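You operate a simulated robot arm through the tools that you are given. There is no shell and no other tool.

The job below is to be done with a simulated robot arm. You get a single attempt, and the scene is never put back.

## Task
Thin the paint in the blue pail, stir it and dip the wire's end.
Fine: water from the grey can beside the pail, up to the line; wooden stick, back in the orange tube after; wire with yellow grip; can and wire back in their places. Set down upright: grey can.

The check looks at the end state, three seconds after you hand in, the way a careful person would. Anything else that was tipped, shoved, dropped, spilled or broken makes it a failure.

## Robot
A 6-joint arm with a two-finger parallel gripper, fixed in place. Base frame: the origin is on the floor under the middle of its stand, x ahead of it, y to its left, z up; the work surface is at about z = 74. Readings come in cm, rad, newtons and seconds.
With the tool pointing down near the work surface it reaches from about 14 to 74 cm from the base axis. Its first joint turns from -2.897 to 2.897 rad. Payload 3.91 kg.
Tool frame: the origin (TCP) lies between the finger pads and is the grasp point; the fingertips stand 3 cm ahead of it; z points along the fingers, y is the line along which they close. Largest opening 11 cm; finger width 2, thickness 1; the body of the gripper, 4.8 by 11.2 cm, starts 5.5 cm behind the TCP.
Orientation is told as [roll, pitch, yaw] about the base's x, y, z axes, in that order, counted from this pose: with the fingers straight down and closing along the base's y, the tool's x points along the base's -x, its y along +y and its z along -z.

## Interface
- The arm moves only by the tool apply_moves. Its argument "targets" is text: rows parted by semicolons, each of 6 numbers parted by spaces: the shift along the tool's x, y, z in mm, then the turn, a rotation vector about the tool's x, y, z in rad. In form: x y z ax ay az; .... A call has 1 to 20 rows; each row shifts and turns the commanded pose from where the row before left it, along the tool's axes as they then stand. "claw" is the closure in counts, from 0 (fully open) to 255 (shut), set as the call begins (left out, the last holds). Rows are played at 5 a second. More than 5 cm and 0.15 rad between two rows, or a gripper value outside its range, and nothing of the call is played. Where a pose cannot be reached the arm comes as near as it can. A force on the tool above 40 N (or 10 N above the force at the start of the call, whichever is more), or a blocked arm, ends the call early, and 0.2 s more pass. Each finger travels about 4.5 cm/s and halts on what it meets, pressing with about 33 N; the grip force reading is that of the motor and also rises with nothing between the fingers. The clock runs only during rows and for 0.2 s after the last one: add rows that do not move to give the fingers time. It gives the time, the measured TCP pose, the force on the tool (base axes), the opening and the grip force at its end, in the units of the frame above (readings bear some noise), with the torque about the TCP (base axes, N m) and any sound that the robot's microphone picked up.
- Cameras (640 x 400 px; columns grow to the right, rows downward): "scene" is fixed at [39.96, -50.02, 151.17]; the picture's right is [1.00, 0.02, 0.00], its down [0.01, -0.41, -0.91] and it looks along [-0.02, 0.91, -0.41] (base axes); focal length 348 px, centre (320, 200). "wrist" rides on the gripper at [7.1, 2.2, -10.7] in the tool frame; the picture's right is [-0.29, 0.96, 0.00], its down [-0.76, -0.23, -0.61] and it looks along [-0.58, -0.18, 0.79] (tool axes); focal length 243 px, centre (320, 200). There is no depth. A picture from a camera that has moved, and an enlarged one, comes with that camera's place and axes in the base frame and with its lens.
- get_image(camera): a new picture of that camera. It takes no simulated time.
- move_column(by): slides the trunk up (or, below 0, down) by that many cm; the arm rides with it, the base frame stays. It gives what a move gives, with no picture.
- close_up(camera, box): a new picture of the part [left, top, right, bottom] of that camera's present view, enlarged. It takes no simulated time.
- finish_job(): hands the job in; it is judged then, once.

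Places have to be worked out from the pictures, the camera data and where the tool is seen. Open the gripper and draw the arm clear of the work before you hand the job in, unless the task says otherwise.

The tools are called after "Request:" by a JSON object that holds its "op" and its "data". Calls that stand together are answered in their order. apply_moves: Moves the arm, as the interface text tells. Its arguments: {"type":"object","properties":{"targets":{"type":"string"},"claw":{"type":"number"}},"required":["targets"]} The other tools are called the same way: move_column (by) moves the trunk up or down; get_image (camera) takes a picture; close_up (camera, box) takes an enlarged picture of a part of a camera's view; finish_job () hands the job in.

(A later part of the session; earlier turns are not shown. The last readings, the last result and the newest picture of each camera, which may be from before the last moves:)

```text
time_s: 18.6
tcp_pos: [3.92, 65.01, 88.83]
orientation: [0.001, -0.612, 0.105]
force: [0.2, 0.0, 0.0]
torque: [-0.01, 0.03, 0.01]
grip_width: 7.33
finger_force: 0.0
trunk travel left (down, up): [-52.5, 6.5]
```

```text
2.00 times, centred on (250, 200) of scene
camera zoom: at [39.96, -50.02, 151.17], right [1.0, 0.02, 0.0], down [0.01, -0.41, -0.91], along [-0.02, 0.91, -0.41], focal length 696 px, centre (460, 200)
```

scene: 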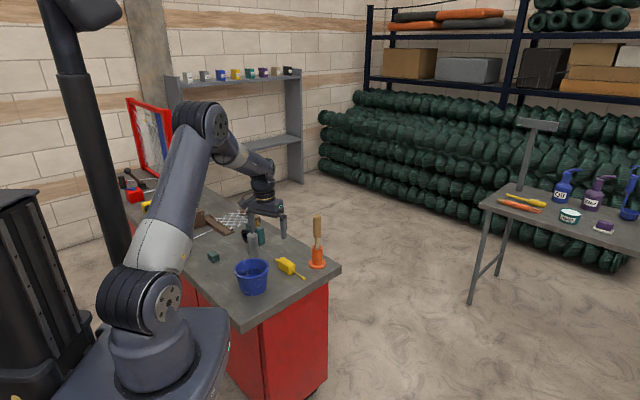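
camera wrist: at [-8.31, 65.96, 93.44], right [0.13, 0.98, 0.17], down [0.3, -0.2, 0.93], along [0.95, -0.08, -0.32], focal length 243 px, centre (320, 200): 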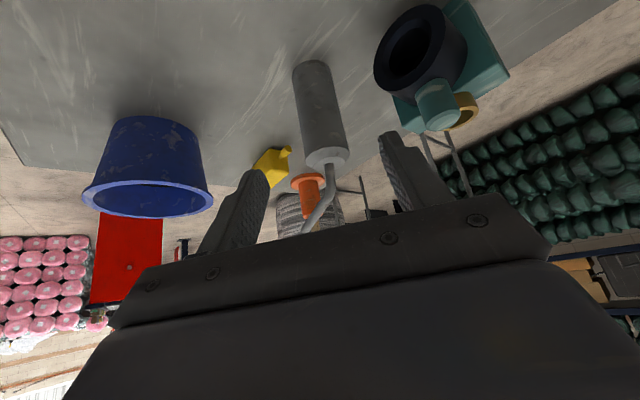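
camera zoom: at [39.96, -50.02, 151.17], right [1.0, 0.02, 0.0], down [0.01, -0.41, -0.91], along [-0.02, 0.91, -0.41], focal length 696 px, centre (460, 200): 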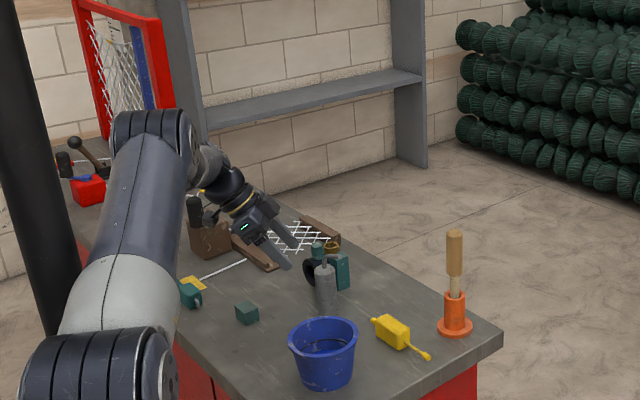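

The can sits centred between the fingers and the approach line passes through its axis. I'll advance 12.2 cm along the tool axis.

Request:
{"op": "apply_moves", "data": {"targets": "0 0 41 0 0 0; 0 0 41 0 0 0; 0 0 40 0 0 0; 0 0 0 0 0 0"}}

Request:
{"op": "get_image", "data": {"camera": "wrist"}}

Request:
{"op": "close_up", "data": {"camera": "scene", "box": [190, 170, 290, 270]}}

```text
time_s: 19.6
tcp_pos: [10.73, 65.78, 78.74]
orientation: [0.001, -0.613, 0.108]
force: [-0.7, 1.0, -0.1]
torque: [0.02, -0.05, 0.01]
grip_width: 7.35
finger_force: 0.1
trunk travel left (down, up): [-52.5, 6.5]
```

```text
taken
camera wrist: at [-1.38, 66.6, 83.3], right [0.13, 0.98, 0.17], down [0.3, -0.2, 0.93], along [0.95, -0.07, -0.32], focal length 243 px, centre (320, 200)
```

wrist: 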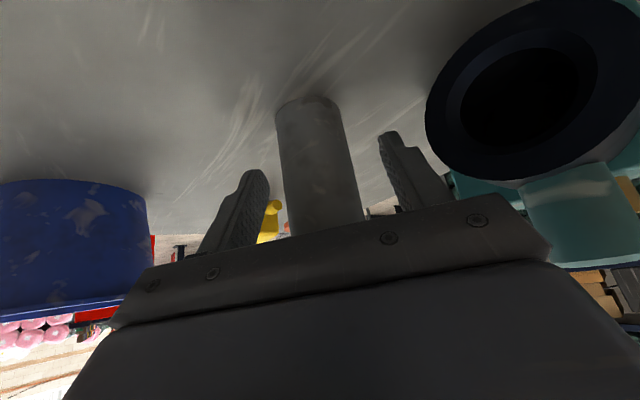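

```text
4.00 times, centred on (240, 220) of scene
camera zoom: at [39.96, -50.02, 151.17], right [1.0, 0.02, 0.0], down [0.01, -0.41, -0.91], along [-0.02, 0.91, -0.41], focal length 1392 px, centre (640, 120)
```

zoom: 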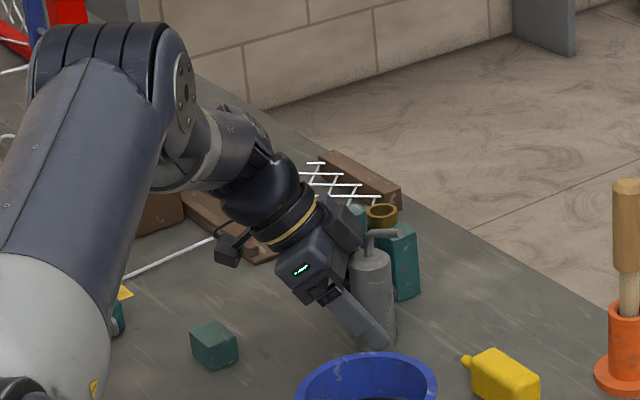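

The can stands between the pads and nothing has been touched. Closing the gripper on it.

Request:
{"op": "apply_moves", "data": {"targets": "0 0 0 0 0 0; 0 0 0 0 0 0; 0 0 0 0 0 0; 0 0 0 0 0 0; 0 0 0 0 0 0", "claw": 255}}

Request:
{"op": "close_up", "data": {"camera": "scene", "box": [190, 170, 290, 270]}}

Request:
{"op": "get_image", "data": {"camera": "wrist"}}

```text
time_s: 20.8
tcp_pos: [10.92, 65.6, 78.7]
orientation: [-0.002, -0.612, 0.106]
force: [-0.4, -0.8, -0.4]
torque: [-0.03, -0.01, -0.03]
grip_width: 3.88
finger_force: 33.4
trunk travel left (down, up): [-52.5, 6.5]
```

```text
4.00 times, centred on (240, 220) of scene
camera zoom: at [39.96, -50.02, 151.17], right [1.0, 0.02, 0.0], down [0.01, -0.41, -0.91], along [-0.02, 0.91, -0.41], focal length 1392 px, centre (640, 120)
```

zoom: 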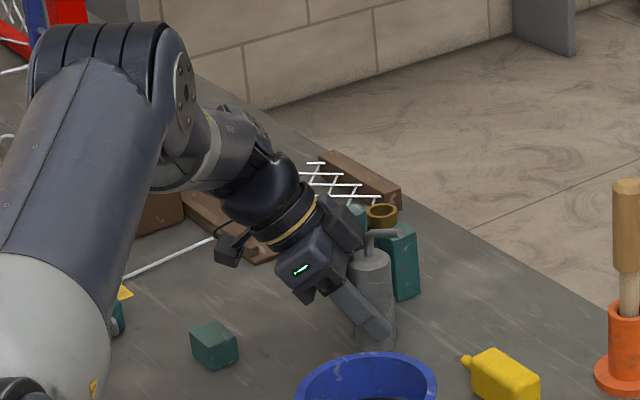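

```text
taken
camera wrist: at [-1.38, 66.58, 83.32], right [0.13, 0.98, 0.17], down [0.3, -0.2, 0.93], along [0.95, -0.08, -0.32], focal length 243 px, centre (320, 200)
```

wrist: 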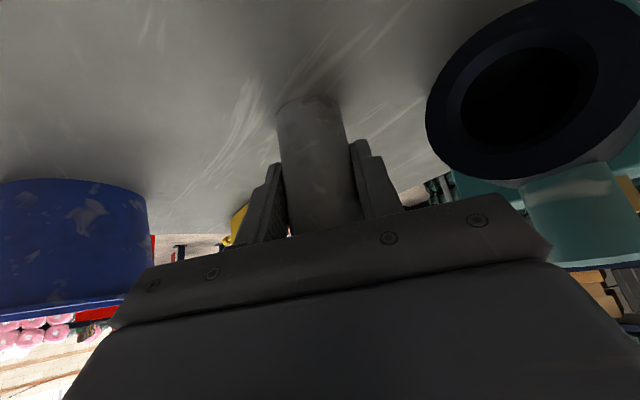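

The grip holds at 3.88 cm and 33 N. I'll lift the can straight up in small steps and read its weight.

Request:
{"op": "apply_moves", "data": {"targets": "-5.7 0 -8.2 0 0 0; -5.7 0 -8.2 0 0 0; -15 0 -21.3 0 0 0; -20 0 -28.4 0 0 0; -20 0 -28.4 0 0 0; -20 0 -28.4 0 0 0; 0 0 0 0 0 0; 0 0 0 0 0 0"}}

Request:
{"op": "get_image", "data": {"camera": "scene"}}

Request:
{"op": "get_image", "data": {"camera": "wrist"}}

```text
time_s: 22.6
tcp_pos: [10.91, 65.46, 93.86]
orientation: [0.0, -0.613, 0.109]
force: [0.0, -0.4, -2.3]
torque: [0.0, -0.01, -0.04]
grip_width: 3.89
finger_force: 32.6
trunk travel left (down, up): [-52.5, 6.5]
```

```text
taken
```

scene: 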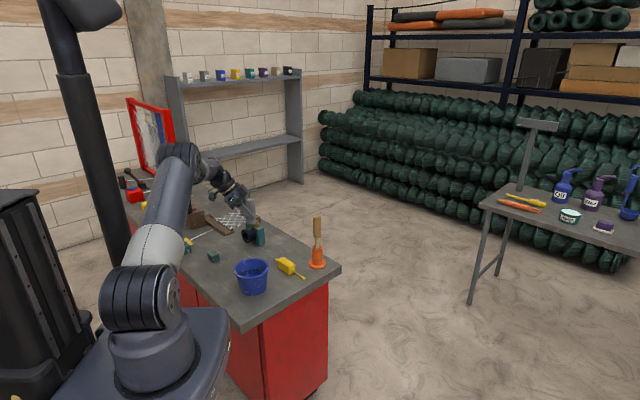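

```text
taken
camera wrist: at [-1.28, 66.47, 98.52], right [0.13, 0.98, 0.17], down [0.3, -0.2, 0.93], along [0.95, -0.08, -0.32], focal length 243 px, centre (320, 200)
```

wrist: 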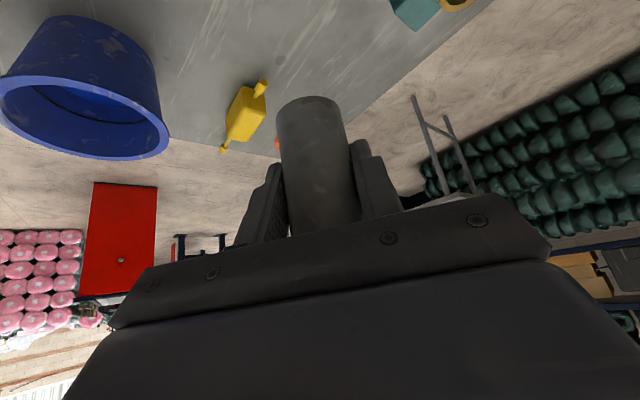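

The can is up and weighs about 2.3 N. No water can leave the spout below roughly 58° of tilt. So I'll tip it 40° toward the spout here, then carry it beside the pail.

Request:
{"op": "apply_moves", "data": {"targets": "0 0 0 -0.0819 0.0973 0.0575; 0 0 0 -0.0819 0.0973 0.0575; 0 0 0 -0.0819 0.0973 0.0575; 0 0 0 -0.0819 0.0973 0.0575; 0 0 0 -0.0819 0.0973 0.0575; 9.8 -26.8 -16.5 0 0 0; 9.8 -26.8 -16.5 0 0 0; 9.8 -26.8 -16.5 0 0 0; 9.8 -26.8 -16.5 0 0 0; 0 0 0 0 0 0"}}

Request:
{"op": "get_image", "data": {"camera": "wrist"}}

Request:
{"op": "close_up", "data": {"camera": "scene", "box": [150, 150, 350, 300]}}

```text
time_s: 24.8
tcp_pos: [6.18, 53.19, 94.33]
orientation: [0.48, -0.074, -0.063]
force: [0.4, 0.2, -2.1]
torque: [-0.01, 0.01, -0.03]
grip_width: 3.88
finger_force: 33.4
trunk travel left (down, up): [-52.5, 6.5]
```

```text
taken
camera wrist: at [-1.96, 50.73, 104.25], right [0.31, 0.83, 0.46], down [0.69, -0.53, 0.49], along [0.65, 0.17, -0.74], focal length 243 px, centre (320, 200)
```

wrist: 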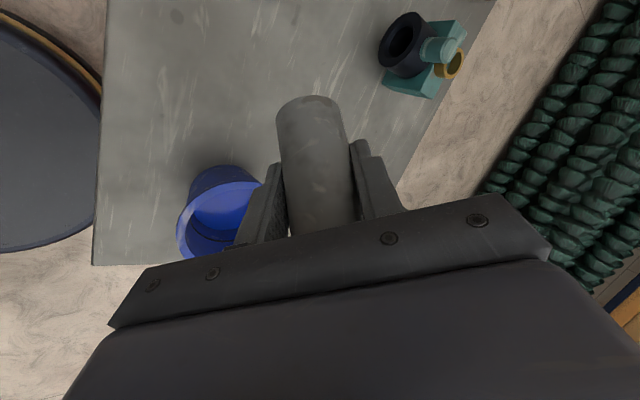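

```text
2.67 times, centred on (250, 225) of scene
camera zoom: at [39.96, -50.02, 151.17], right [1.0, 0.02, 0.0], down [0.01, -0.41, -0.91], along [-0.02, 0.91, -0.41], focal length 928 px, centre (507, 133)
```

zoom: 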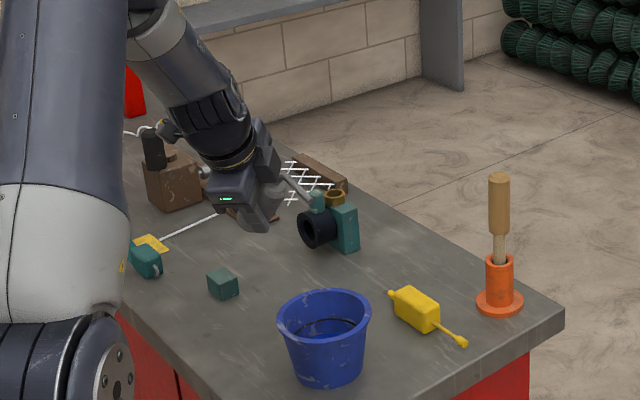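

The spout tip projects to where I expected, close to above the pail centre. I'll tip further to 60° and hold.

Request:
{"op": "apply_moves", "data": {"targets": "0 0 0 -0.0682 0.0811 0.0479; 0 0 0 -0.0682 0.0811 0.0479; 0 0 0 -0.0682 0.0811 0.0479; 0 0 0 0 0 0; 0 0 0 0 0 0"}}

Request:
{"op": "close_up", "data": {"camera": "scene", "box": [200, 200, 300, 300]}}

Request:
{"op": "get_image", "data": {"camera": "wrist"}}

```text
time_s: 25.9
tcp_pos: [5.7, 52.93, 94.19]
orientation: [0.617, 0.15, -0.047]
force: [0.1, -0.2, -2.0]
torque: [0.03, 0.0, 0.04]
grip_width: 3.88
finger_force: 32.9
out of reach, approached as far as the arm can: row 3
trunk travel left (down, up): [-52.5, 6.5]
```

```text
4.00 times, centred on (250, 250) of scene
camera zoom: at [39.96, -50.02, 151.17], right [1.0, 0.02, 0.0], down [0.01, -0.41, -0.91], along [-0.02, 0.91, -0.41], focal length 1392 px, centre (600, 0)
```

zoom: 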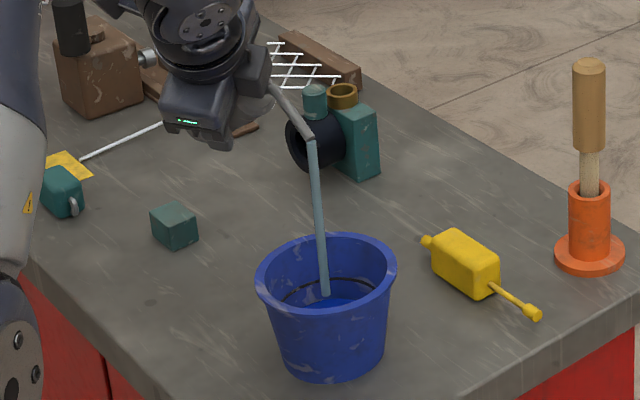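

```text
taken
camera wrist: at [0.0, 48.92, 105.03], right [0.41, 0.76, 0.5], down [0.78, -0.58, 0.24], along [0.48, 0.29, -0.83], focal length 243 px, centre (320, 200)
```

wrist: 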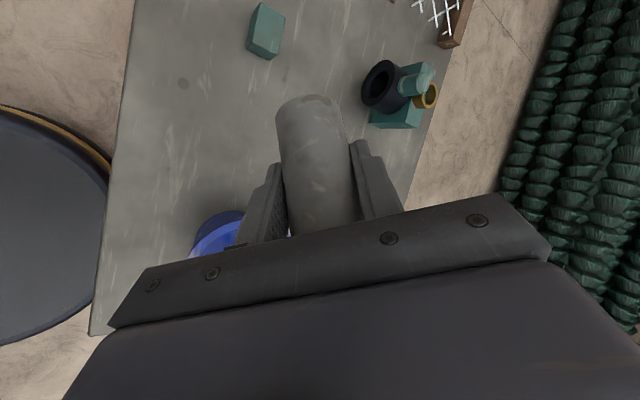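

Water is already running from the spout into the pail, so this angle is enough. I'll check the level against the line before letting more time pass.

Request:
{"op": "close_up", "data": {"camera": "scene", "box": [230, 250, 280, 300]}}

```text
8.00 times, centred on (255, 275) of scene
camera zoom: at [39.96, -50.02, 151.17], right [1.0, 0.02, 0.0], down [0.01, -0.41, -0.91], along [-0.02, 0.91, -0.41], focal length 2784 px, centre (840, -400)
```

zoom: 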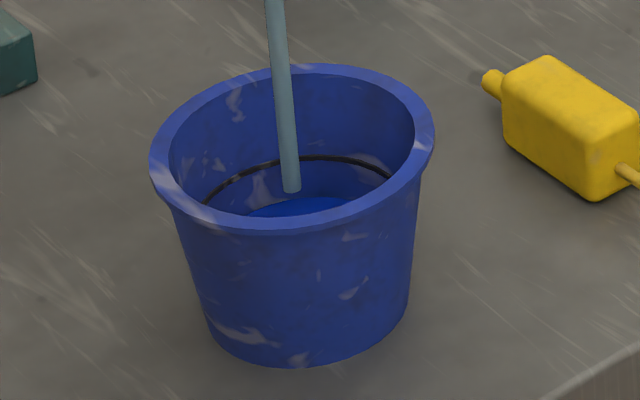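

The level has barely moved yet and the stream lands inside the pail. I'll hold for about a second and look again.

Request:
{"op": "apply_moves", "data": {"targets": "0 0 0 0 0 0; 0 0 0 0 0 0; 0 0 0 0 0 0; 0 0 0 0 0 0"}}

Request:
{"op": "close_up", "data": {"camera": "scene", "box": [230, 250, 280, 300]}}

```text
time_s: 26.9
tcp_pos: [5.74, 53.04, 94.17]
orientation: [0.614, 0.152, -0.046]
force: [0.7, 0.0, -1.9]
torque: [0.01, -0.01, 0.0]
grip_width: 3.91
finger_force: 33.3
trunk travel left (down, up): [-52.5, 6.5]
```

```text
8.00 times, centred on (255, 275) of scene
camera zoom: at [39.96, -50.02, 151.17], right [1.0, 0.02, 0.0], down [0.01, -0.41, -0.91], along [-0.02, 0.91, -0.41], focal length 2784 px, centre (840, -400)
```

zoom: 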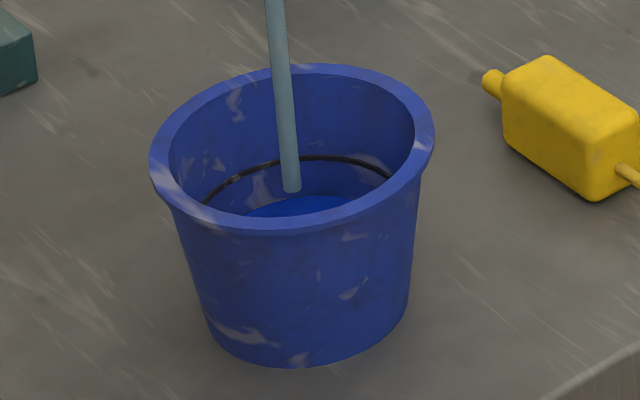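

The level is rising slowly, by about 3 enlarged pixels per second, with about 38 to go to reach the line. I'll hold for two seconds.

Request:
{"op": "apply_moves", "data": {"targets": "0 0 0 0 0 0; 0 0 0 0 0 0; 0 0 0 0 0 0; 0 0 0 0 0 0; 0 0 0 0 0 0; 0 0 0 0 0 0; 0 0 0 0 0 0; 0 0 0 0 0 0; 0 0 0 0 0 0"}}

Request:
{"op": "close_up", "data": {"camera": "scene", "box": [230, 250, 280, 300]}}

Request:
{"op": "get_image", "data": {"camera": "scene"}}

```text
time_s: 28.9
tcp_pos: [5.86, 52.98, 94.21]
orientation: [0.616, 0.151, -0.049]
force: [0.2, 0.0, -0.8]
torque: [-0.02, 0.02, -0.01]
grip_width: 3.88
finger_force: 33.0
trunk travel left (down, up): [-52.5, 6.5]
```

```text
8.00 times, centred on (255, 275) of scene
camera zoom: at [39.96, -50.02, 151.17], right [1.0, 0.02, 0.0], down [0.01, -0.41, -0.91], along [-0.02, 0.91, -0.41], focal length 2784 px, centre (840, -400)
```

zoom: 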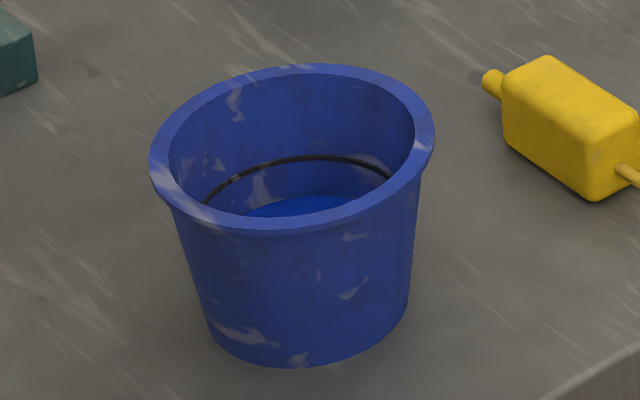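

```text
taken
```

scene: 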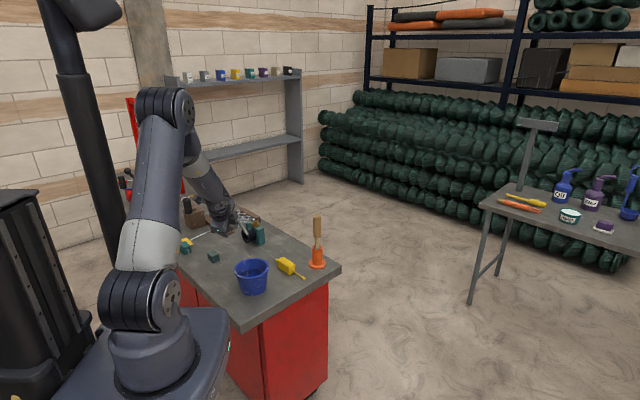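

The stream has stopped because the water in the can fell below the spout at this tilt, and the level is still well under the line. I need more tilt, but a wrist limit stopped me here. I'll look at the arm's posture to choose another direction.

Request:
{"op": "close_up", "data": {"camera": "scene", "box": [90, 70, 290, 270]}}

Request:
{"op": "close_up", "data": {"camera": "scene", "box": [170, 130, 270, 250]}}

```text
2.00 times, centred on (190, 170) of scene
camera zoom: at [39.96, -50.02, 151.17], right [1.0, 0.02, 0.0], down [0.01, -0.41, -0.91], along [-0.02, 0.91, -0.41], focal length 696 px, centre (580, 260)
```

zoom: 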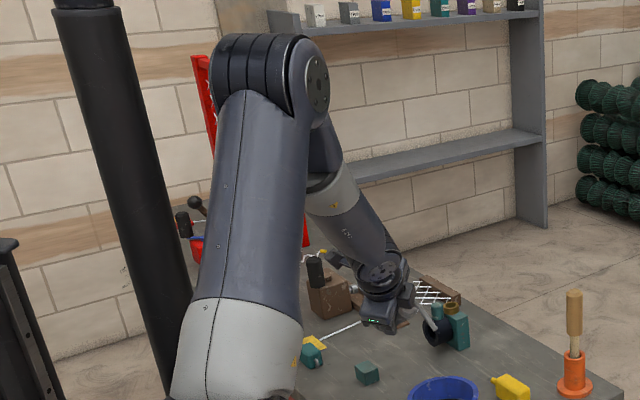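

```text
3.33 times, centred on (220, 190) of scene
camera zoom: at [39.96, -50.02, 151.17], right [1.0, 0.02, 0.0], down [0.01, -0.41, -0.91], along [-0.02, 0.91, -0.41], focal length 1160 px, centre (653, 233)
```

zoom: 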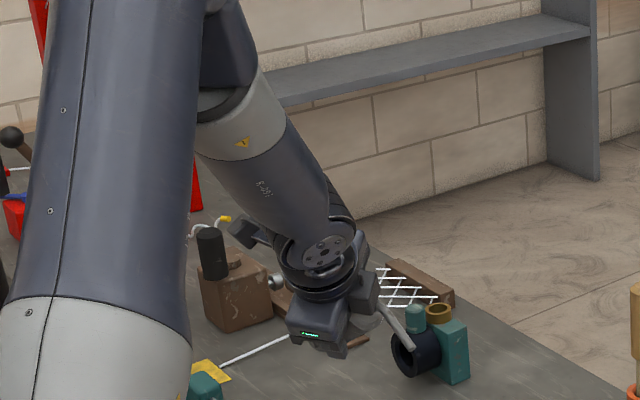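

The stall came from the tool lining up with the forearm. I'll ease the tilt back to 45° so nothing flows. Then I'll swing can and hand 60° about the vertical, keeping the spout tip over the pail, so that further tilt goes sideways.

Request:
{"op": "apply_moves", "data": {"targets": "0 0 0 0.0768 -0.0913 -0.0539; 0 0 0 0.0768 -0.0913 -0.0539; 0 0 0 0 0 0"}}

```text
time_s: 29.8
tcp_pos: [5.52, 52.84, 94.13]
orientation: [0.491, -0.003, -0.039]
force: [-0.1, -0.5, -1.2]
torque: [-0.05, -0.06, 0.0]
grip_width: 3.88
finger_force: 32.3
out of reach, approached as far as the arm can: row 1
trunk travel left (down, up): [-52.5, 6.5]
```

The tilt is back near 45° and the small pose offset comes from the singularity. Now I'll make the 60° swing about the vertical in small steps.

Request:
{"op": "apply_moves", "data": {"targets": "7.7 -10.5 -6.2 -0.0004 0.0664 -0.1129; 7.7 -10.5 -6.2 -0.0004 0.0664 -0.1129; 7.7 -10.5 -6.2 -0.0004 0.0664 -0.1129; 7.7 -10.5 -6.2 -0.0004 0.0664 -0.1129; 0 0 0 0 0 0"}}

Request:
{"op": "close_up", "data": {"camera": "scene", "box": [150, 150, 350, 300]}}

```text
time_s: 30.9
tcp_pos: [3.41, 47.61, 94.45]
orientation: [0.498, 0.019, 0.483]
force: [0.3, -1.3, -2.2]
torque: [0.0, 0.0, -0.04]
grip_width: 3.88
finger_force: 33.3
trunk travel left (down, up): [-52.5, 6.5]
```

```text
2.67 times, centred on (250, 225) of scene
camera zoom: at [39.96, -50.02, 151.17], right [1.0, 0.02, 0.0], down [0.01, -0.41, -0.91], along [-0.02, 0.91, -0.41], focal length 928 px, centre (507, 133)
```

zoom: 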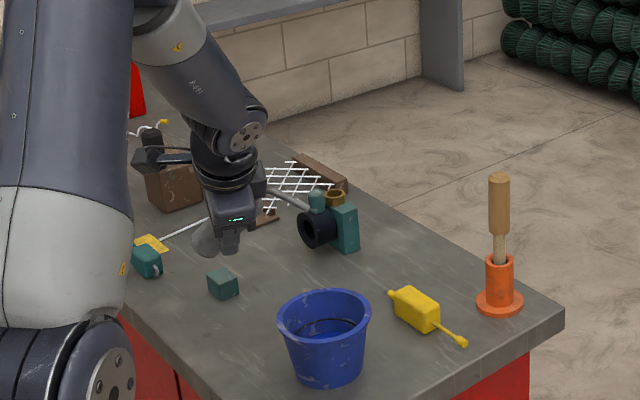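

The swing works and the spout still points over the pail. Next is the second half.

Request:
{"op": "apply_moves", "data": {"targets": "7.7 -10.5 -6.2 -0.0004 0.0664 -0.1129; 7.7 -10.5 -6.2 -0.0004 0.0664 -0.1129; 7.7 -10.5 -6.2 -0.0004 0.0664 -0.1129; 7.7 -10.5 -6.2 -0.0004 0.0664 -0.1129; 0 0 0 0 0 0"}}

Request:
{"op": "close_up", "data": {"camera": "scene", "box": [150, 150, 350, 300]}}

Request:
{"op": "get_image", "data": {"camera": "wrist"}}

```text
time_s: 32.1
tcp_pos: [3.95, 41.77, 94.59]
orientation: [0.513, 0.033, 1.009]
force: [0.5, 0.3, -2.4]
torque: [0.0, -0.01, 0.02]
grip_width: 3.91
finger_force: 33.5
trunk travel left (down, up): [-52.5, 6.5]
```

```text
2.67 times, centred on (250, 225) of scene
camera zoom: at [39.96, -50.02, 151.17], right [1.0, 0.02, 0.0], down [0.01, -0.41, -0.91], along [-0.02, 0.91, -0.41], focal length 928 px, centre (507, 133)
```

zoom: 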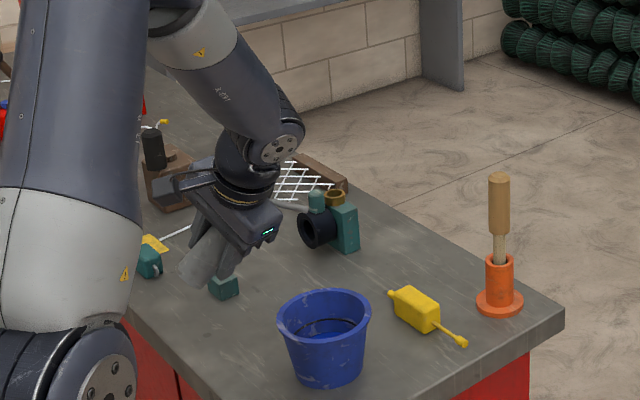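

```text
taken
camera wrist: at [3.12, 34.54, 105.07], right [-0.54, 0.7, 0.46], down [0.83, 0.39, 0.39], along [0.1, 0.6, -0.8], focal length 243 px, centre (320, 200)
```

wrist: 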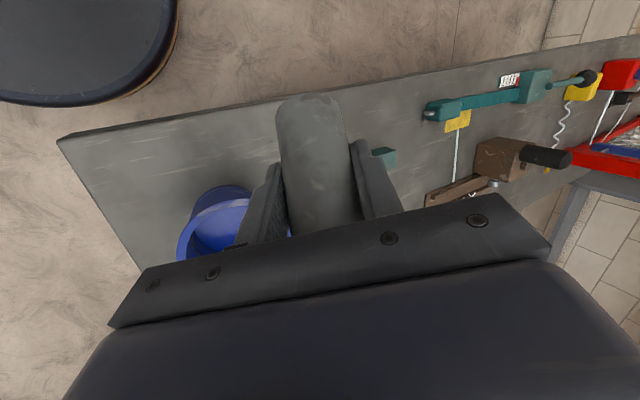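

The can is tilted about 46°, with the spout tip near (13.8, 45.8) above the pail. I'll increase the tilt to about 62° sideways and check the stream.

Request:
{"op": "apply_moves", "data": {"targets": "-5.8 0 0 -0.0644 0.0733 0.0389; 0 0 0 -0.0644 0.0733 0.0389; 0 0 0 -0.0429 0.0489 0.0259; 0 0 0 0 0 0"}}

Request:
{"op": "close_up", "data": {"camera": "scene", "box": [190, 190, 290, 300]}}

Request:
{"op": "get_image", "data": {"camera": "wrist"}}

```text
time_s: 33.1
tcp_pos: [4.23, 42.6, 94.56]
orientation: [0.69, 0.252, 1.031]
force: [0.2, 0.1, -2.5]
torque: [-0.01, 0.01, 0.02]
grip_width: 3.89
finger_force: 33.5
trunk travel left (down, up): [-52.5, 6.5]
```

```text
3.64 times, centred on (240, 245) of scene
camera zoom: at [39.96, -50.02, 151.17], right [1.0, 0.02, 0.0], down [0.01, -0.41, -0.91], along [-0.02, 0.91, -0.41], focal length 1265 px, centre (611, 36)
```

zoom: 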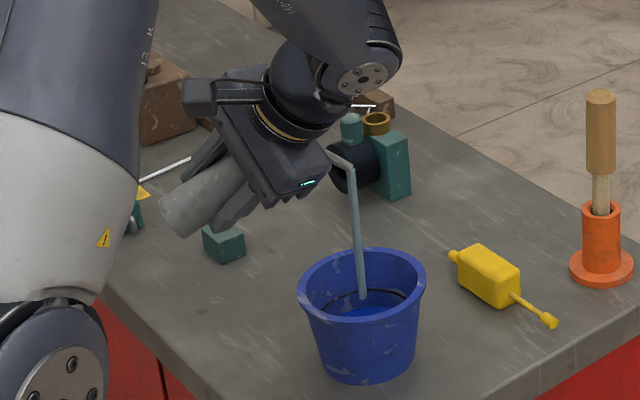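

```text
taken
camera wrist: at [6.31, 36.18, 105.62], right [-0.41, 0.75, 0.52], down [0.9, 0.41, 0.12], along [-0.12, 0.52, -0.85], focal length 243 px, centre (320, 200)
```

wrist: 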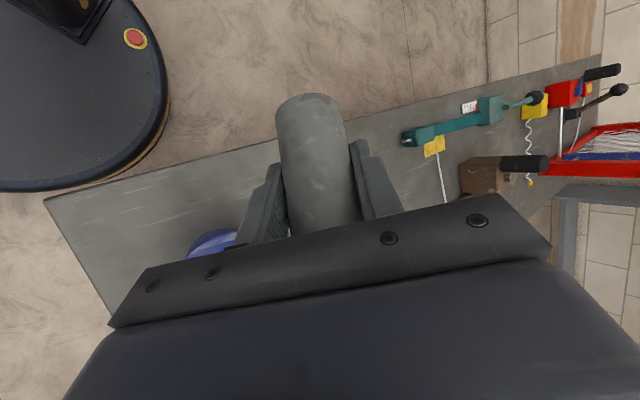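

Water is flowing into the middle of the pail again. I'll let it run, adding a little tilt.

Request:
{"op": "apply_moves", "data": {"targets": "0 0 0 0 0 0; 0 0 0 0 0 0; 0 0 0 0 0 0; 0 0 0 0 0 0; 0 0 0 -0.0214 0.0244 0.0130; 0 0 0 0 0 0; 0 0 0 0 0 0; 0 0 0 0 0 0; 0 0 0 0 0 0"}}

Request:
{"op": "close_up", "data": {"camera": "scene", "box": [230, 250, 280, 300]}}

Request:
{"op": "close_up", "data": {"camera": "scene", "box": [190, 190, 290, 300]}}

```text
time_s: 35.1
tcp_pos: [4.12, 42.54, 94.58]
orientation: [0.712, 0.279, 1.038]
force: [0.1, 0.3, -1.1]
torque: [-0.01, -0.01, -0.01]
grip_width: 3.85
finger_force: 33.0
trunk travel left (down, up): [-52.5, 6.5]
```

```text
8.00 times, centred on (255, 275) of scene
camera zoom: at [39.96, -50.02, 151.17], right [1.0, 0.02, 0.0], down [0.01, -0.41, -0.91], along [-0.02, 0.91, -0.41], focal length 2784 px, centre (840, -400)
```

zoom: 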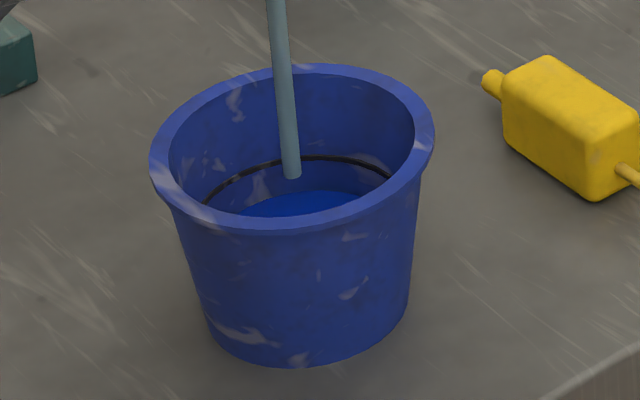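

```text
3.64 times, centred on (240, 245) of scene
camera zoom: at [39.96, -50.02, 151.17], right [1.0, 0.02, 0.0], down [0.01, -0.41, -0.91], along [-0.02, 0.91, -0.41], focal length 1265 px, centre (611, 36)
```

zoom: 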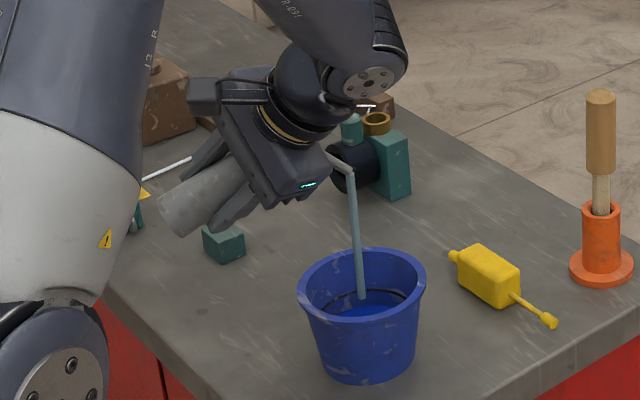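

The level is rising slowly, with the edge at about 190 and the line at about 157 in the enlarged view. I'll add 4° of tilt and hold.

Request:
{"op": "apply_moves", "data": {"targets": "0 0 0 -0.0214 0.0244 0.0130; 0 0 0 -0.0214 0.0244 0.0130; 0 0 0 0 0 0; 0 0 0 0 0 0; 0 0 0 0 0 0; 0 0 0 0 0 0; 0 0 0 0 0 0; 0 0 0 0 0 0; 0 0 0 0 0 0; 0 0 0 0 0 0; 0 0 0 0 0 0"}}

Request:
{"op": "close_up", "data": {"camera": "scene", "box": [230, 250, 280, 300]}}

```text
time_s: 37.5
tcp_pos: [4.08, 42.49, 94.58]
orientation: [0.758, 0.333, 1.054]
force: [0.1, 0.2, -1.4]
torque: [-0.02, -0.04, 0.02]
grip_width: 3.86
finger_force: 32.8
trunk travel left (down, up): [-52.5, 6.5]
```

```text
8.00 times, centred on (255, 275) of scene
camera zoom: at [39.96, -50.02, 151.17], right [1.0, 0.02, 0.0], down [0.01, -0.41, -0.91], along [-0.02, 0.91, -0.41], focal length 2784 px, centre (840, -400)
```

zoom: 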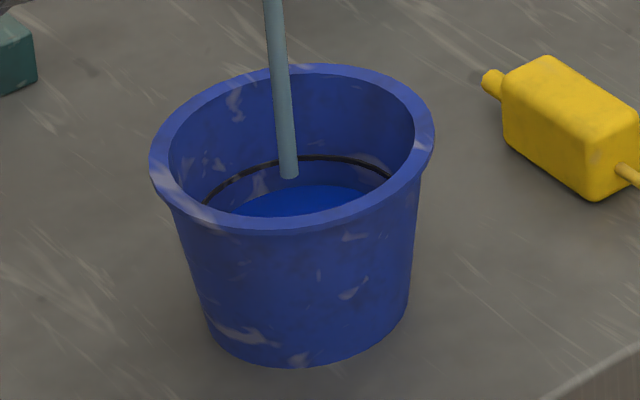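

The edge is now at about 185 with the stream still central. I'll add 6° of tilt to speed it up and hold another two seconds.

Request:
{"op": "apply_moves", "data": {"targets": "0 0 0 -0.0214 0.0244 0.0130; 0 0 0 -0.0214 0.0244 0.0130; 0 0 0 -0.0214 0.0244 0.0130; 0 0 0 0 0 0; 0 0 0 0 0 0; 0 0 0 0 0 0; 0 0 0 0 0 0; 0 0 0 0 0 0; 0 0 0 0 0 0; 0 0 0 0 0 0; 0 0 0 0 0 0"}}

Request:
{"op": "close_up", "data": {"camera": "scene", "box": [230, 250, 280, 300]}}

Request:
{"op": "close_up", "data": {"camera": "scene", "box": [190, 190, 290, 300]}}

```text
time_s: 40.0
tcp_pos: [4.28, 42.5, 94.6]
orientation: [0.832, 0.41, 1.078]
force: [0.0, 0.2, -2.0]
torque: [-0.02, 0.01, -0.03]
grip_width: 3.86
finger_force: 33.2
trunk travel left (down, up): [-52.5, 6.5]
```

```text
8.00 times, centred on (255, 275) of scene
camera zoom: at [39.96, -50.02, 151.17], right [1.0, 0.02, 0.0], down [0.01, -0.41, -0.91], along [-0.02, 0.91, -0.41], focal length 2784 px, centre (840, -400)
```

zoom: 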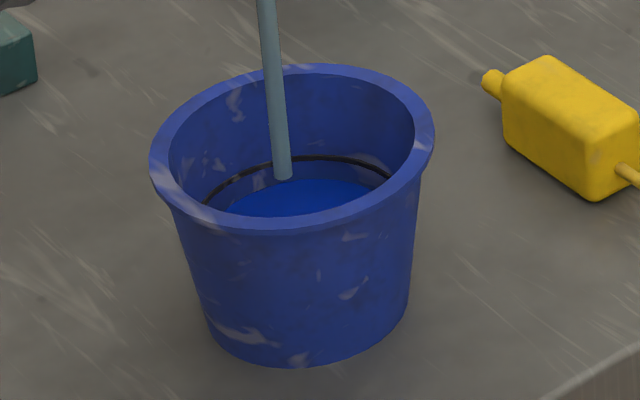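

```text
3.64 times, centred on (240, 245) of scene
camera zoom: at [39.96, -50.02, 151.17], right [1.0, 0.02, 0.0], down [0.01, -0.41, -0.91], along [-0.02, 0.91, -0.41], focal length 1265 px, centre (611, 36)
```

zoom: 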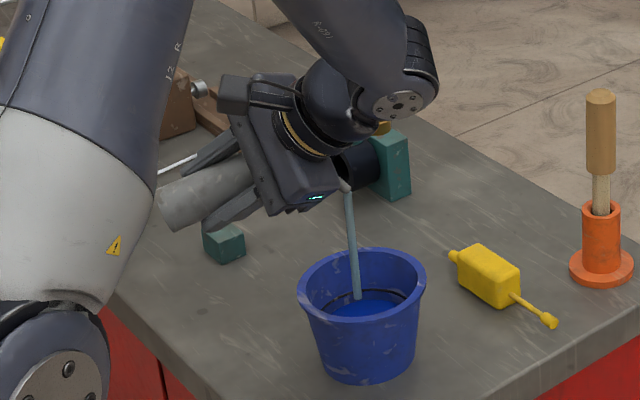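

The edge is now near 180 with about 22 pixels left to the line. I'll add another 4° and hold two more seconds.

Request:
{"op": "apply_moves", "data": {"targets": "0 0 0 -0.0214 0.0244 0.0130; 0 0 0 -0.0214 0.0244 0.0130; 0 0 0 0 0 0; 0 0 0 0 0 0; 0 0 0 0 0 0; 0 0 0 0 0 0; 0 0 0 0 0 0; 0 0 0 0 0 0; 0 0 0 0 0 0; 0 0 0 0 0 0; 0 0 0 0 0 0; 0 0 0 0 0 0; 0 0 0 0 0 0"}}

Request:
{"op": "close_up", "data": {"camera": "scene", "box": [230, 250, 280, 300]}}

```text
time_s: 42.8
tcp_pos: [4.26, 42.52, 94.65]
orientation: [0.885, 0.464, 1.102]
force: [-0.6, -1.0, -2.1]
torque: [0.0, -0.03, 0.0]
grip_width: 3.87
finger_force: 32.9
trunk travel left (down, up): [-52.5, 6.5]
```

```text
8.00 times, centred on (255, 275) of scene
camera zoom: at [39.96, -50.02, 151.17], right [1.0, 0.02, 0.0], down [0.01, -0.41, -0.91], along [-0.02, 0.91, -0.41], focal length 2784 px, centre (840, -400)
```

zoom: 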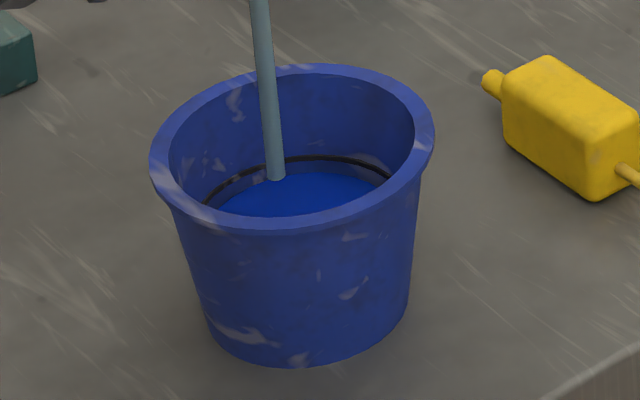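

The edge is near 172 and rising at about 2.5 pixels per second. I'll hold three seconds at this tilt.

Request:
{"op": "apply_moves", "data": {"targets": "0 0 0 0 0 0; 0 0 0 0 0 0; 0 0 0 0 0 0; 0 0 0 0 0 0; 0 0 0 0 0 0; 0 0 0 0 0 0; 0 0 0 0 0 0; 0 0 0 0 0 0; 0 0 0 0 0 0; 0 0 0 0 0 0; 0 0 0 0 0 0; 0 0 0 0 0 0; 0 0 0 0 0 0; 0 0 0 0 0 0"}}

Request:
{"op": "close_up", "data": {"camera": "scene", "box": [230, 250, 280, 300]}}

Request:
{"op": "close_up", "data": {"camera": "scene", "box": [190, 190, 290, 300]}}

```text
time_s: 45.8
tcp_pos: [4.24, 42.55, 94.59]
orientation: [0.885, 0.466, 1.102]
force: [-0.2, 0.2, -2.2]
torque: [0.02, -0.01, 0.01]
grip_width: 3.83
finger_force: 33.3
trunk travel left (down, up): [-52.5, 6.5]
```

```text
8.00 times, centred on (255, 275) of scene
camera zoom: at [39.96, -50.02, 151.17], right [1.0, 0.02, 0.0], down [0.01, -0.41, -0.91], along [-0.02, 0.91, -0.41], focal length 2784 px, centre (840, -400)
```

zoom: 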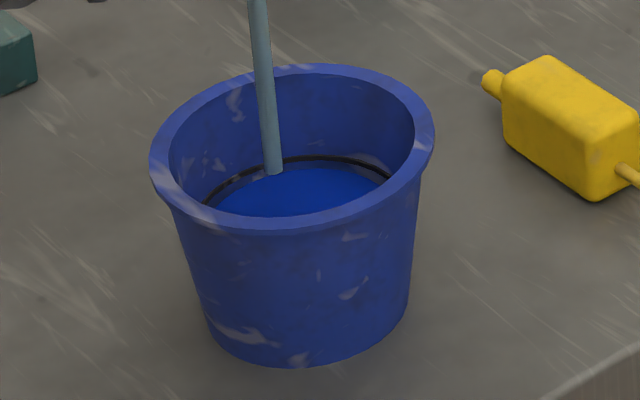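

```text
3.64 times, centred on (240, 245) of scene
camera zoom: at [39.96, -50.02, 151.17], right [1.0, 0.02, 0.0], down [0.01, -0.41, -0.91], along [-0.02, 0.91, -0.41], focal length 1265 px, centre (611, 36)
```

zoom: 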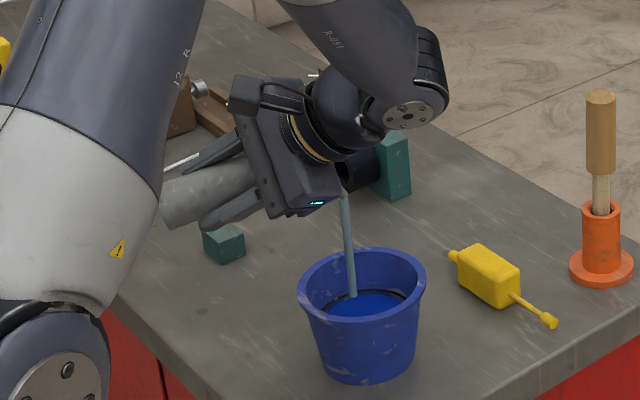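

The edge is near 166, about 7 pixels below the middle of the line. I'll hold 1.6 s more and check.

Request:
{"op": "apply_moves", "data": {"targets": "0 0 0 0 0 0; 0 0 0 0 0 0; 0 0 0 0 0 0; 0 0 0 0 0 0; 0 0 0 0 0 0; 0 0 0 0 0 0; 0 0 0 0 0 0"}}

Request:
{"op": "close_up", "data": {"camera": "scene", "box": [240, 255, 270, 285]}}

```text
time_s: 47.4
tcp_pos: [4.26, 42.55, 94.63]
orientation: [0.884, 0.464, 1.1]
force: [0.8, -0.4, -1.9]
torque: [-0.05, 0.0, -0.02]
grip_width: 3.83
finger_force: 33.5
trunk travel left (down, up): [-52.5, 6.5]
```

```text
13.33 times, centred on (255, 270) of scene
camera zoom: at [39.96, -50.02, 151.17], right [1.0, 0.02, 0.0], down [0.01, -0.41, -0.91], along [-0.02, 0.91, -0.41], focal length 4640 px, centre (1187, -733)
```

zoom: 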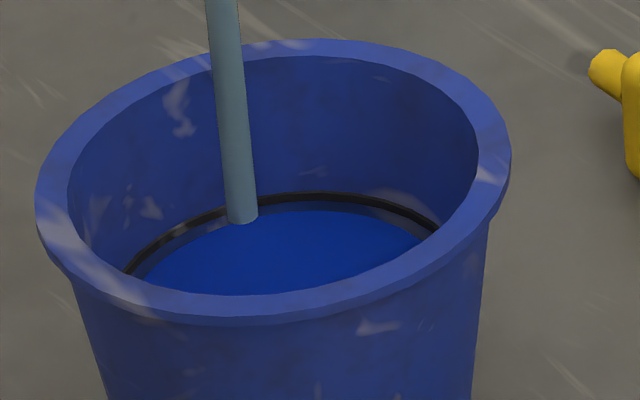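

At higher zoom the paint edge is just below the line, about 12 pixels from its middle and rising at 3.7 per second. I'll run another 1.6 s.

Request:
{"op": "apply_moves", "data": {"targets": "0 0 0 0 0 0; 0 0 0 0 0 0; 0 0 0 0 0 0; 0 0 0 0 0 0; 0 0 0 0 0 0; 0 0 0 0 0 0; 0 0 0 0 0 0"}}

Request:
{"op": "close_up", "data": {"camera": "scene", "box": [240, 255, 270, 285]}}

```text
time_s: 49.0
tcp_pos: [4.13, 42.48, 94.63]
orientation: [0.885, 0.466, 1.101]
force: [0.1, -0.4, -2.2]
torque: [0.0, 0.0, 0.03]
grip_width: 3.83
finger_force: 33.1
trunk travel left (down, up): [-52.5, 6.5]
```

```text
13.33 times, centred on (255, 270) of scene
camera zoom: at [39.96, -50.02, 151.17], right [1.0, 0.02, 0.0], down [0.01, -0.41, -0.91], along [-0.02, 0.91, -0.41], focal length 4640 px, centre (1187, -733)
```

zoom: 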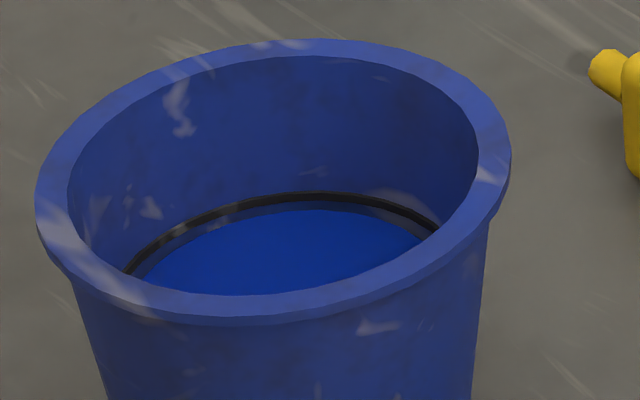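

The stream ended on its own with the edge at about 208, just under the line. I'll tilt 3° more for a final small amount.

Request:
{"op": "apply_moves", "data": {"targets": "0 0 0 -0.0321 0.0366 0.0194; 0 0 0 0 0 0; 0 0 0 0 0 0; 0 0 0 0 0 0; 0 0 0 0 0 0"}}

Request:
{"op": "close_up", "data": {"camera": "scene", "box": [240, 255, 270, 285]}}

```text
time_s: 50.1
tcp_pos: [4.26, 42.47, 94.59]
orientation: [0.927, 0.502, 1.121]
force: [0.1, 0.0, -1.3]
torque: [0.04, -0.05, 0.0]
grip_width: 3.82
finger_force: 33.1
trunk travel left (down, up): [-52.5, 6.5]
```

```text
13.33 times, centred on (255, 270) of scene
camera zoom: at [39.96, -50.02, 151.17], right [1.0, 0.02, 0.0], down [0.01, -0.41, -0.91], along [-0.02, 0.91, -0.41], focal length 4640 px, centre (1187, -733)
```

zoom: 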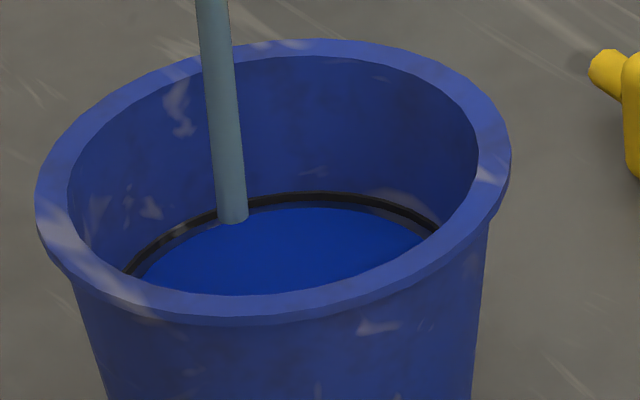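

Flow has resumed and the edge is at about 206. I'll hold about 1.4 s.

Request:
{"op": "apply_moves", "data": {"targets": "0 0 0 0 0 0; 0 0 0 0 0 0; 0 0 0 0 0 0; 0 0 0 0 0 0; 0 0 0 0 0 0; 0 0 0 0 0 0"}}

Request:
{"op": "close_up", "data": {"camera": "scene", "box": [240, 255, 270, 285]}}

```text
time_s: 51.5
tcp_pos: [4.22, 42.61, 94.6]
orientation: [0.924, 0.502, 1.12]
force: [0.1, 0.2, -1.6]
torque: [-0.03, -0.06, 0.02]
grip_width: 3.79
finger_force: 32.6
trunk travel left (down, up): [-52.5, 6.5]
```

```text
13.33 times, centred on (255, 270) of scene
camera zoom: at [39.96, -50.02, 151.17], right [1.0, 0.02, 0.0], down [0.01, -0.41, -0.91], along [-0.02, 0.91, -0.41], focal length 4640 px, centre (1187, -733)
```

zoom: 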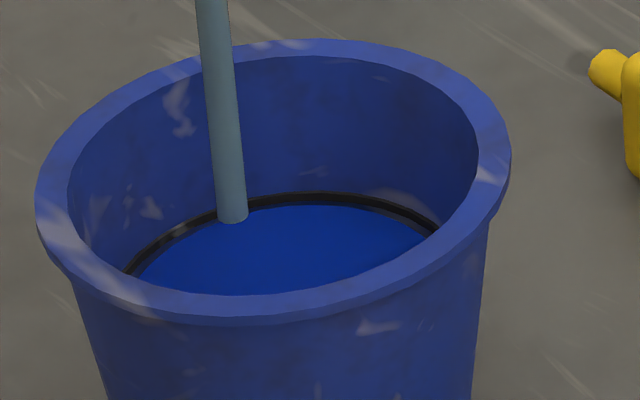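

The paint edge now touches the underside of the line band. I want it level with the band's middle, so I'll hold two more seconds.

Request:
{"op": "apply_moves", "data": {"targets": "0 0 0 0 0 0; 0 0 0 0 0 0; 0 0 0 0 0 0; 0 0 0 0 0 0; 0 0 0 0 0 0; 0 0 0 0 0 0; 0 0 0 0 0 0; 0 0 0 0 0 0; 0 0 0 0 0 0"}}

Request:
{"op": "close_up", "data": {"camera": "scene", "box": [240, 255, 270, 285]}}

```text
time_s: 53.5
tcp_pos: [4.17, 42.56, 94.49]
orientation: [0.926, 0.501, 1.121]
force: [0.2, -0.3, -1.1]
torque: [0.02, -0.03, -0.01]
grip_width: 3.83
finger_force: 33.0
trunk travel left (down, up): [-52.5, 6.5]
```

```text
13.33 times, centred on (255, 270) of scene
camera zoom: at [39.96, -50.02, 151.17], right [1.0, 0.02, 0.0], down [0.01, -0.41, -0.91], along [-0.02, 0.91, -0.41], focal length 4640 px, centre (1187, -733)
```

zoom: 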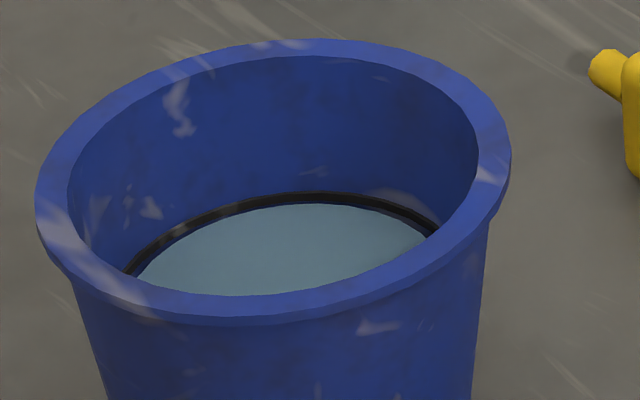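

The surface has turned from paint blue to clear water at the line band, so the filling is reached and the stream has stopped. I'll tip the can back to about 46° now.

Request:
{"op": "apply_moves", "data": {"targets": "0 0 0 0.0858 -0.0978 -0.0519; 0 0 0 0.0858 -0.0978 -0.0519; 0 0 0 0.0858 -0.0978 -0.0519; 0 0 0 0.0858 -0.0978 -0.0519; 0 0 0 0.0319 -0.0363 -0.0193; 0 0 0 0 0 0"}}

Request:
{"op": "close_up", "data": {"camera": "scene", "box": [190, 190, 290, 300]}}

Request:
{"op": "close_up", "data": {"camera": "scene", "box": [240, 255, 270, 285]}}

```text
time_s: 55.0
tcp_pos: [4.23, 42.51, 94.5]
orientation: [0.512, 0.033, 1.006]
force: [0.8, 0.9, -1.9]
torque: [0.0, 0.0, -0.02]
grip_width: 3.8
finger_force: 32.7
trunk travel left (down, up): [-52.5, 6.5]
```

```text
3.64 times, centred on (240, 245) of scene
camera zoom: at [39.96, -50.02, 151.17], right [1.0, 0.02, 0.0], down [0.01, -0.41, -0.91], along [-0.02, 0.91, -0.41], focal length 1265 px, centre (611, 36)
```

zoom: 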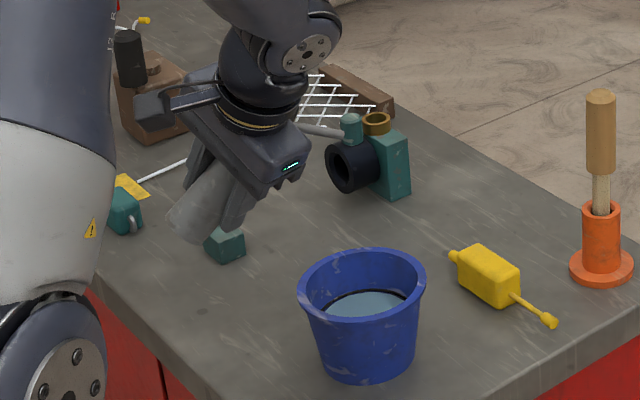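

```text
13.33 times, centred on (255, 270) of scene
camera zoom: at [39.96, -50.02, 151.17], right [1.0, 0.02, 0.0], down [0.01, -0.41, -0.91], along [-0.02, 0.91, -0.41], focal length 4640 px, centre (1187, -733)
```

zoom: 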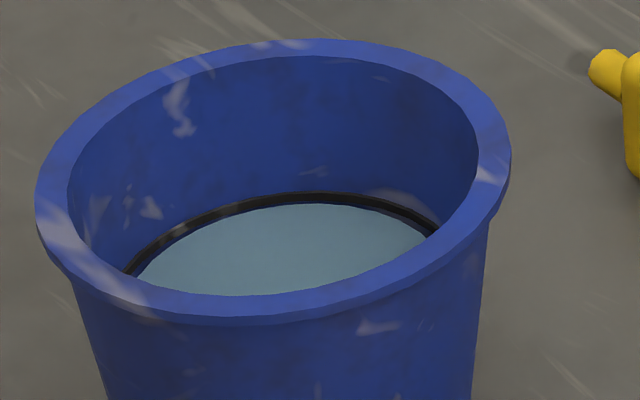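

The can is back at 46° with nothing spilled. Now I'll carry it outward and higher toward its place before turning it back, where the wrist is away from its singularity.

Request:
{"op": "apply_moves", "data": {"targets": "-38.4 10.2 4.3 0 0 0; -38.4 10.2 4.3 0 0 0; -38.4 10.2 4.3 0 0 0; -38.4 10.2 4.3 0 0 0; -38.4 10.2 4.3 0 0 0; -38.4 10.2 4.3 0 0 0; 0 0 0 0 0 0"}}

Request:
{"op": "get_image", "data": {"camera": "scene"}}

```text
time_s: 56.5
tcp_pos: [10.95, 65.43, 94.49]
orientation: [0.512, 0.036, 1.006]
force: [0.4, 0.0, -2.4]
torque: [-0.01, -0.01, -0.02]
grip_width: 3.81
finger_force: 32.6
trunk travel left (down, up): [-52.5, 6.5]
```

```text
taken
```

scene: 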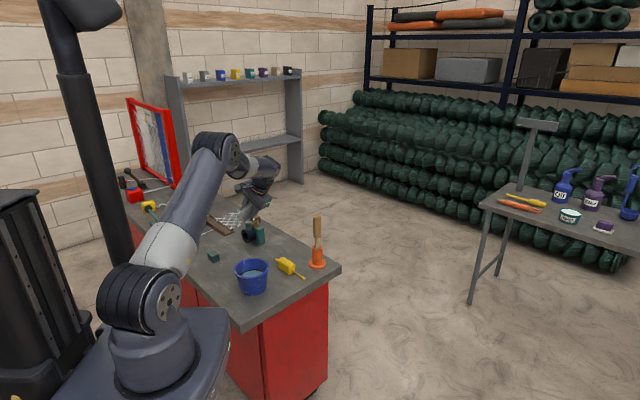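

The can is above its spot at z 94.5. I'll bring it fully upright first, then turn it back about the vertical.

Request:
{"op": "apply_moves", "data": {"targets": "0 0 0 0.0747 -0.0981 -0.0525; 0 0 0 0.0747 -0.0981 -0.0525; 0 0 0 0.0747 -0.0981 -0.0525; 0 0 0 0.0747 -0.0981 -0.0525; 0 0 0 0.0747 -0.0981 -0.0525; 0 0 0 0.0747 -0.0981 -0.0525; 0 0 0 0 0 0"}}

```text
time_s: 58.1
tcp_pos: [10.96, 65.57, 94.52]
orientation: [0.0, -0.612, 1.167]
force: [-0.2, -0.8, -2.2]
torque: [0.0, 0.01, -0.02]
grip_width: 3.77
finger_force: 32.8
trunk travel left (down, up): [-52.5, 6.5]
```

The can is exactly upright with pitch -0.612. Now I'll yaw back 61° to its original heading.

Request:
{"op": "apply_moves", "data": {"targets": "0 0 0 0.0762 0 0.1085; 0 0 0 0.0762 0 0.1085; 0 0 0 0.0762 0 0.1085; 0 0 0 0.0762 0 0.1085; 0 0 0 0.0762 0 0.1085; 0 0 0 0.0762 0 0.1085; 0 0 0 0.0762 0 0.1085; 0 0 0 0.0762 0 0.1085; 0 0 0 0 0 0"}}

Request:
{"op": "get_image", "data": {"camera": "wrist"}}

Request:
{"op": "close_up", "data": {"camera": "scene", "box": [190, 150, 310, 270]}}

```text
time_s: 60.1
tcp_pos: [10.86, 65.7, 94.54]
orientation: [-0.002, -0.611, 0.104]
force: [0.8, -0.3, -2.5]
torque: [-0.02, 0.01, 0.02]
grip_width: 3.8
finger_force: 33.3
trunk travel left (down, up): [-52.5, 6.5]
```

```text
taken
camera wrist: at [-1.24, 66.63, 99.15], right [0.14, 0.98, 0.17], down [0.29, -0.2, 0.93], along [0.95, -0.08, -0.31], focal length 243 px, centre (320, 200)
```

wrist: 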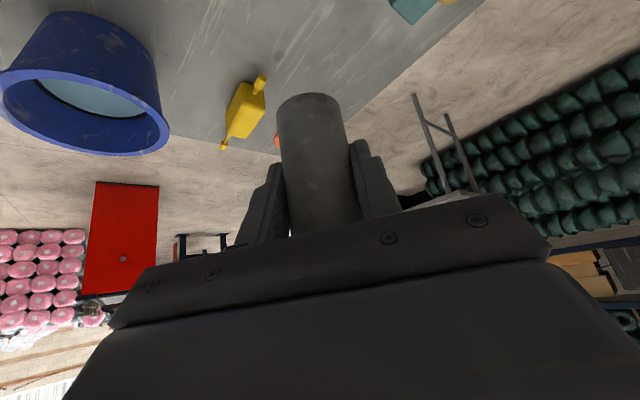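

```text
3.33 times, centred on (250, 210) of scene
camera zoom: at [39.96, -50.02, 151.17], right [1.0, 0.02, 0.0], down [0.01, -0.41, -0.91], along [-0.02, 0.91, -0.41], focal length 1160 px, centre (553, 167)
```

zoom: 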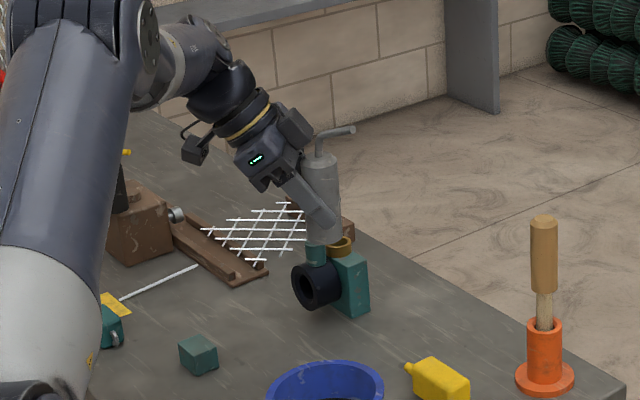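

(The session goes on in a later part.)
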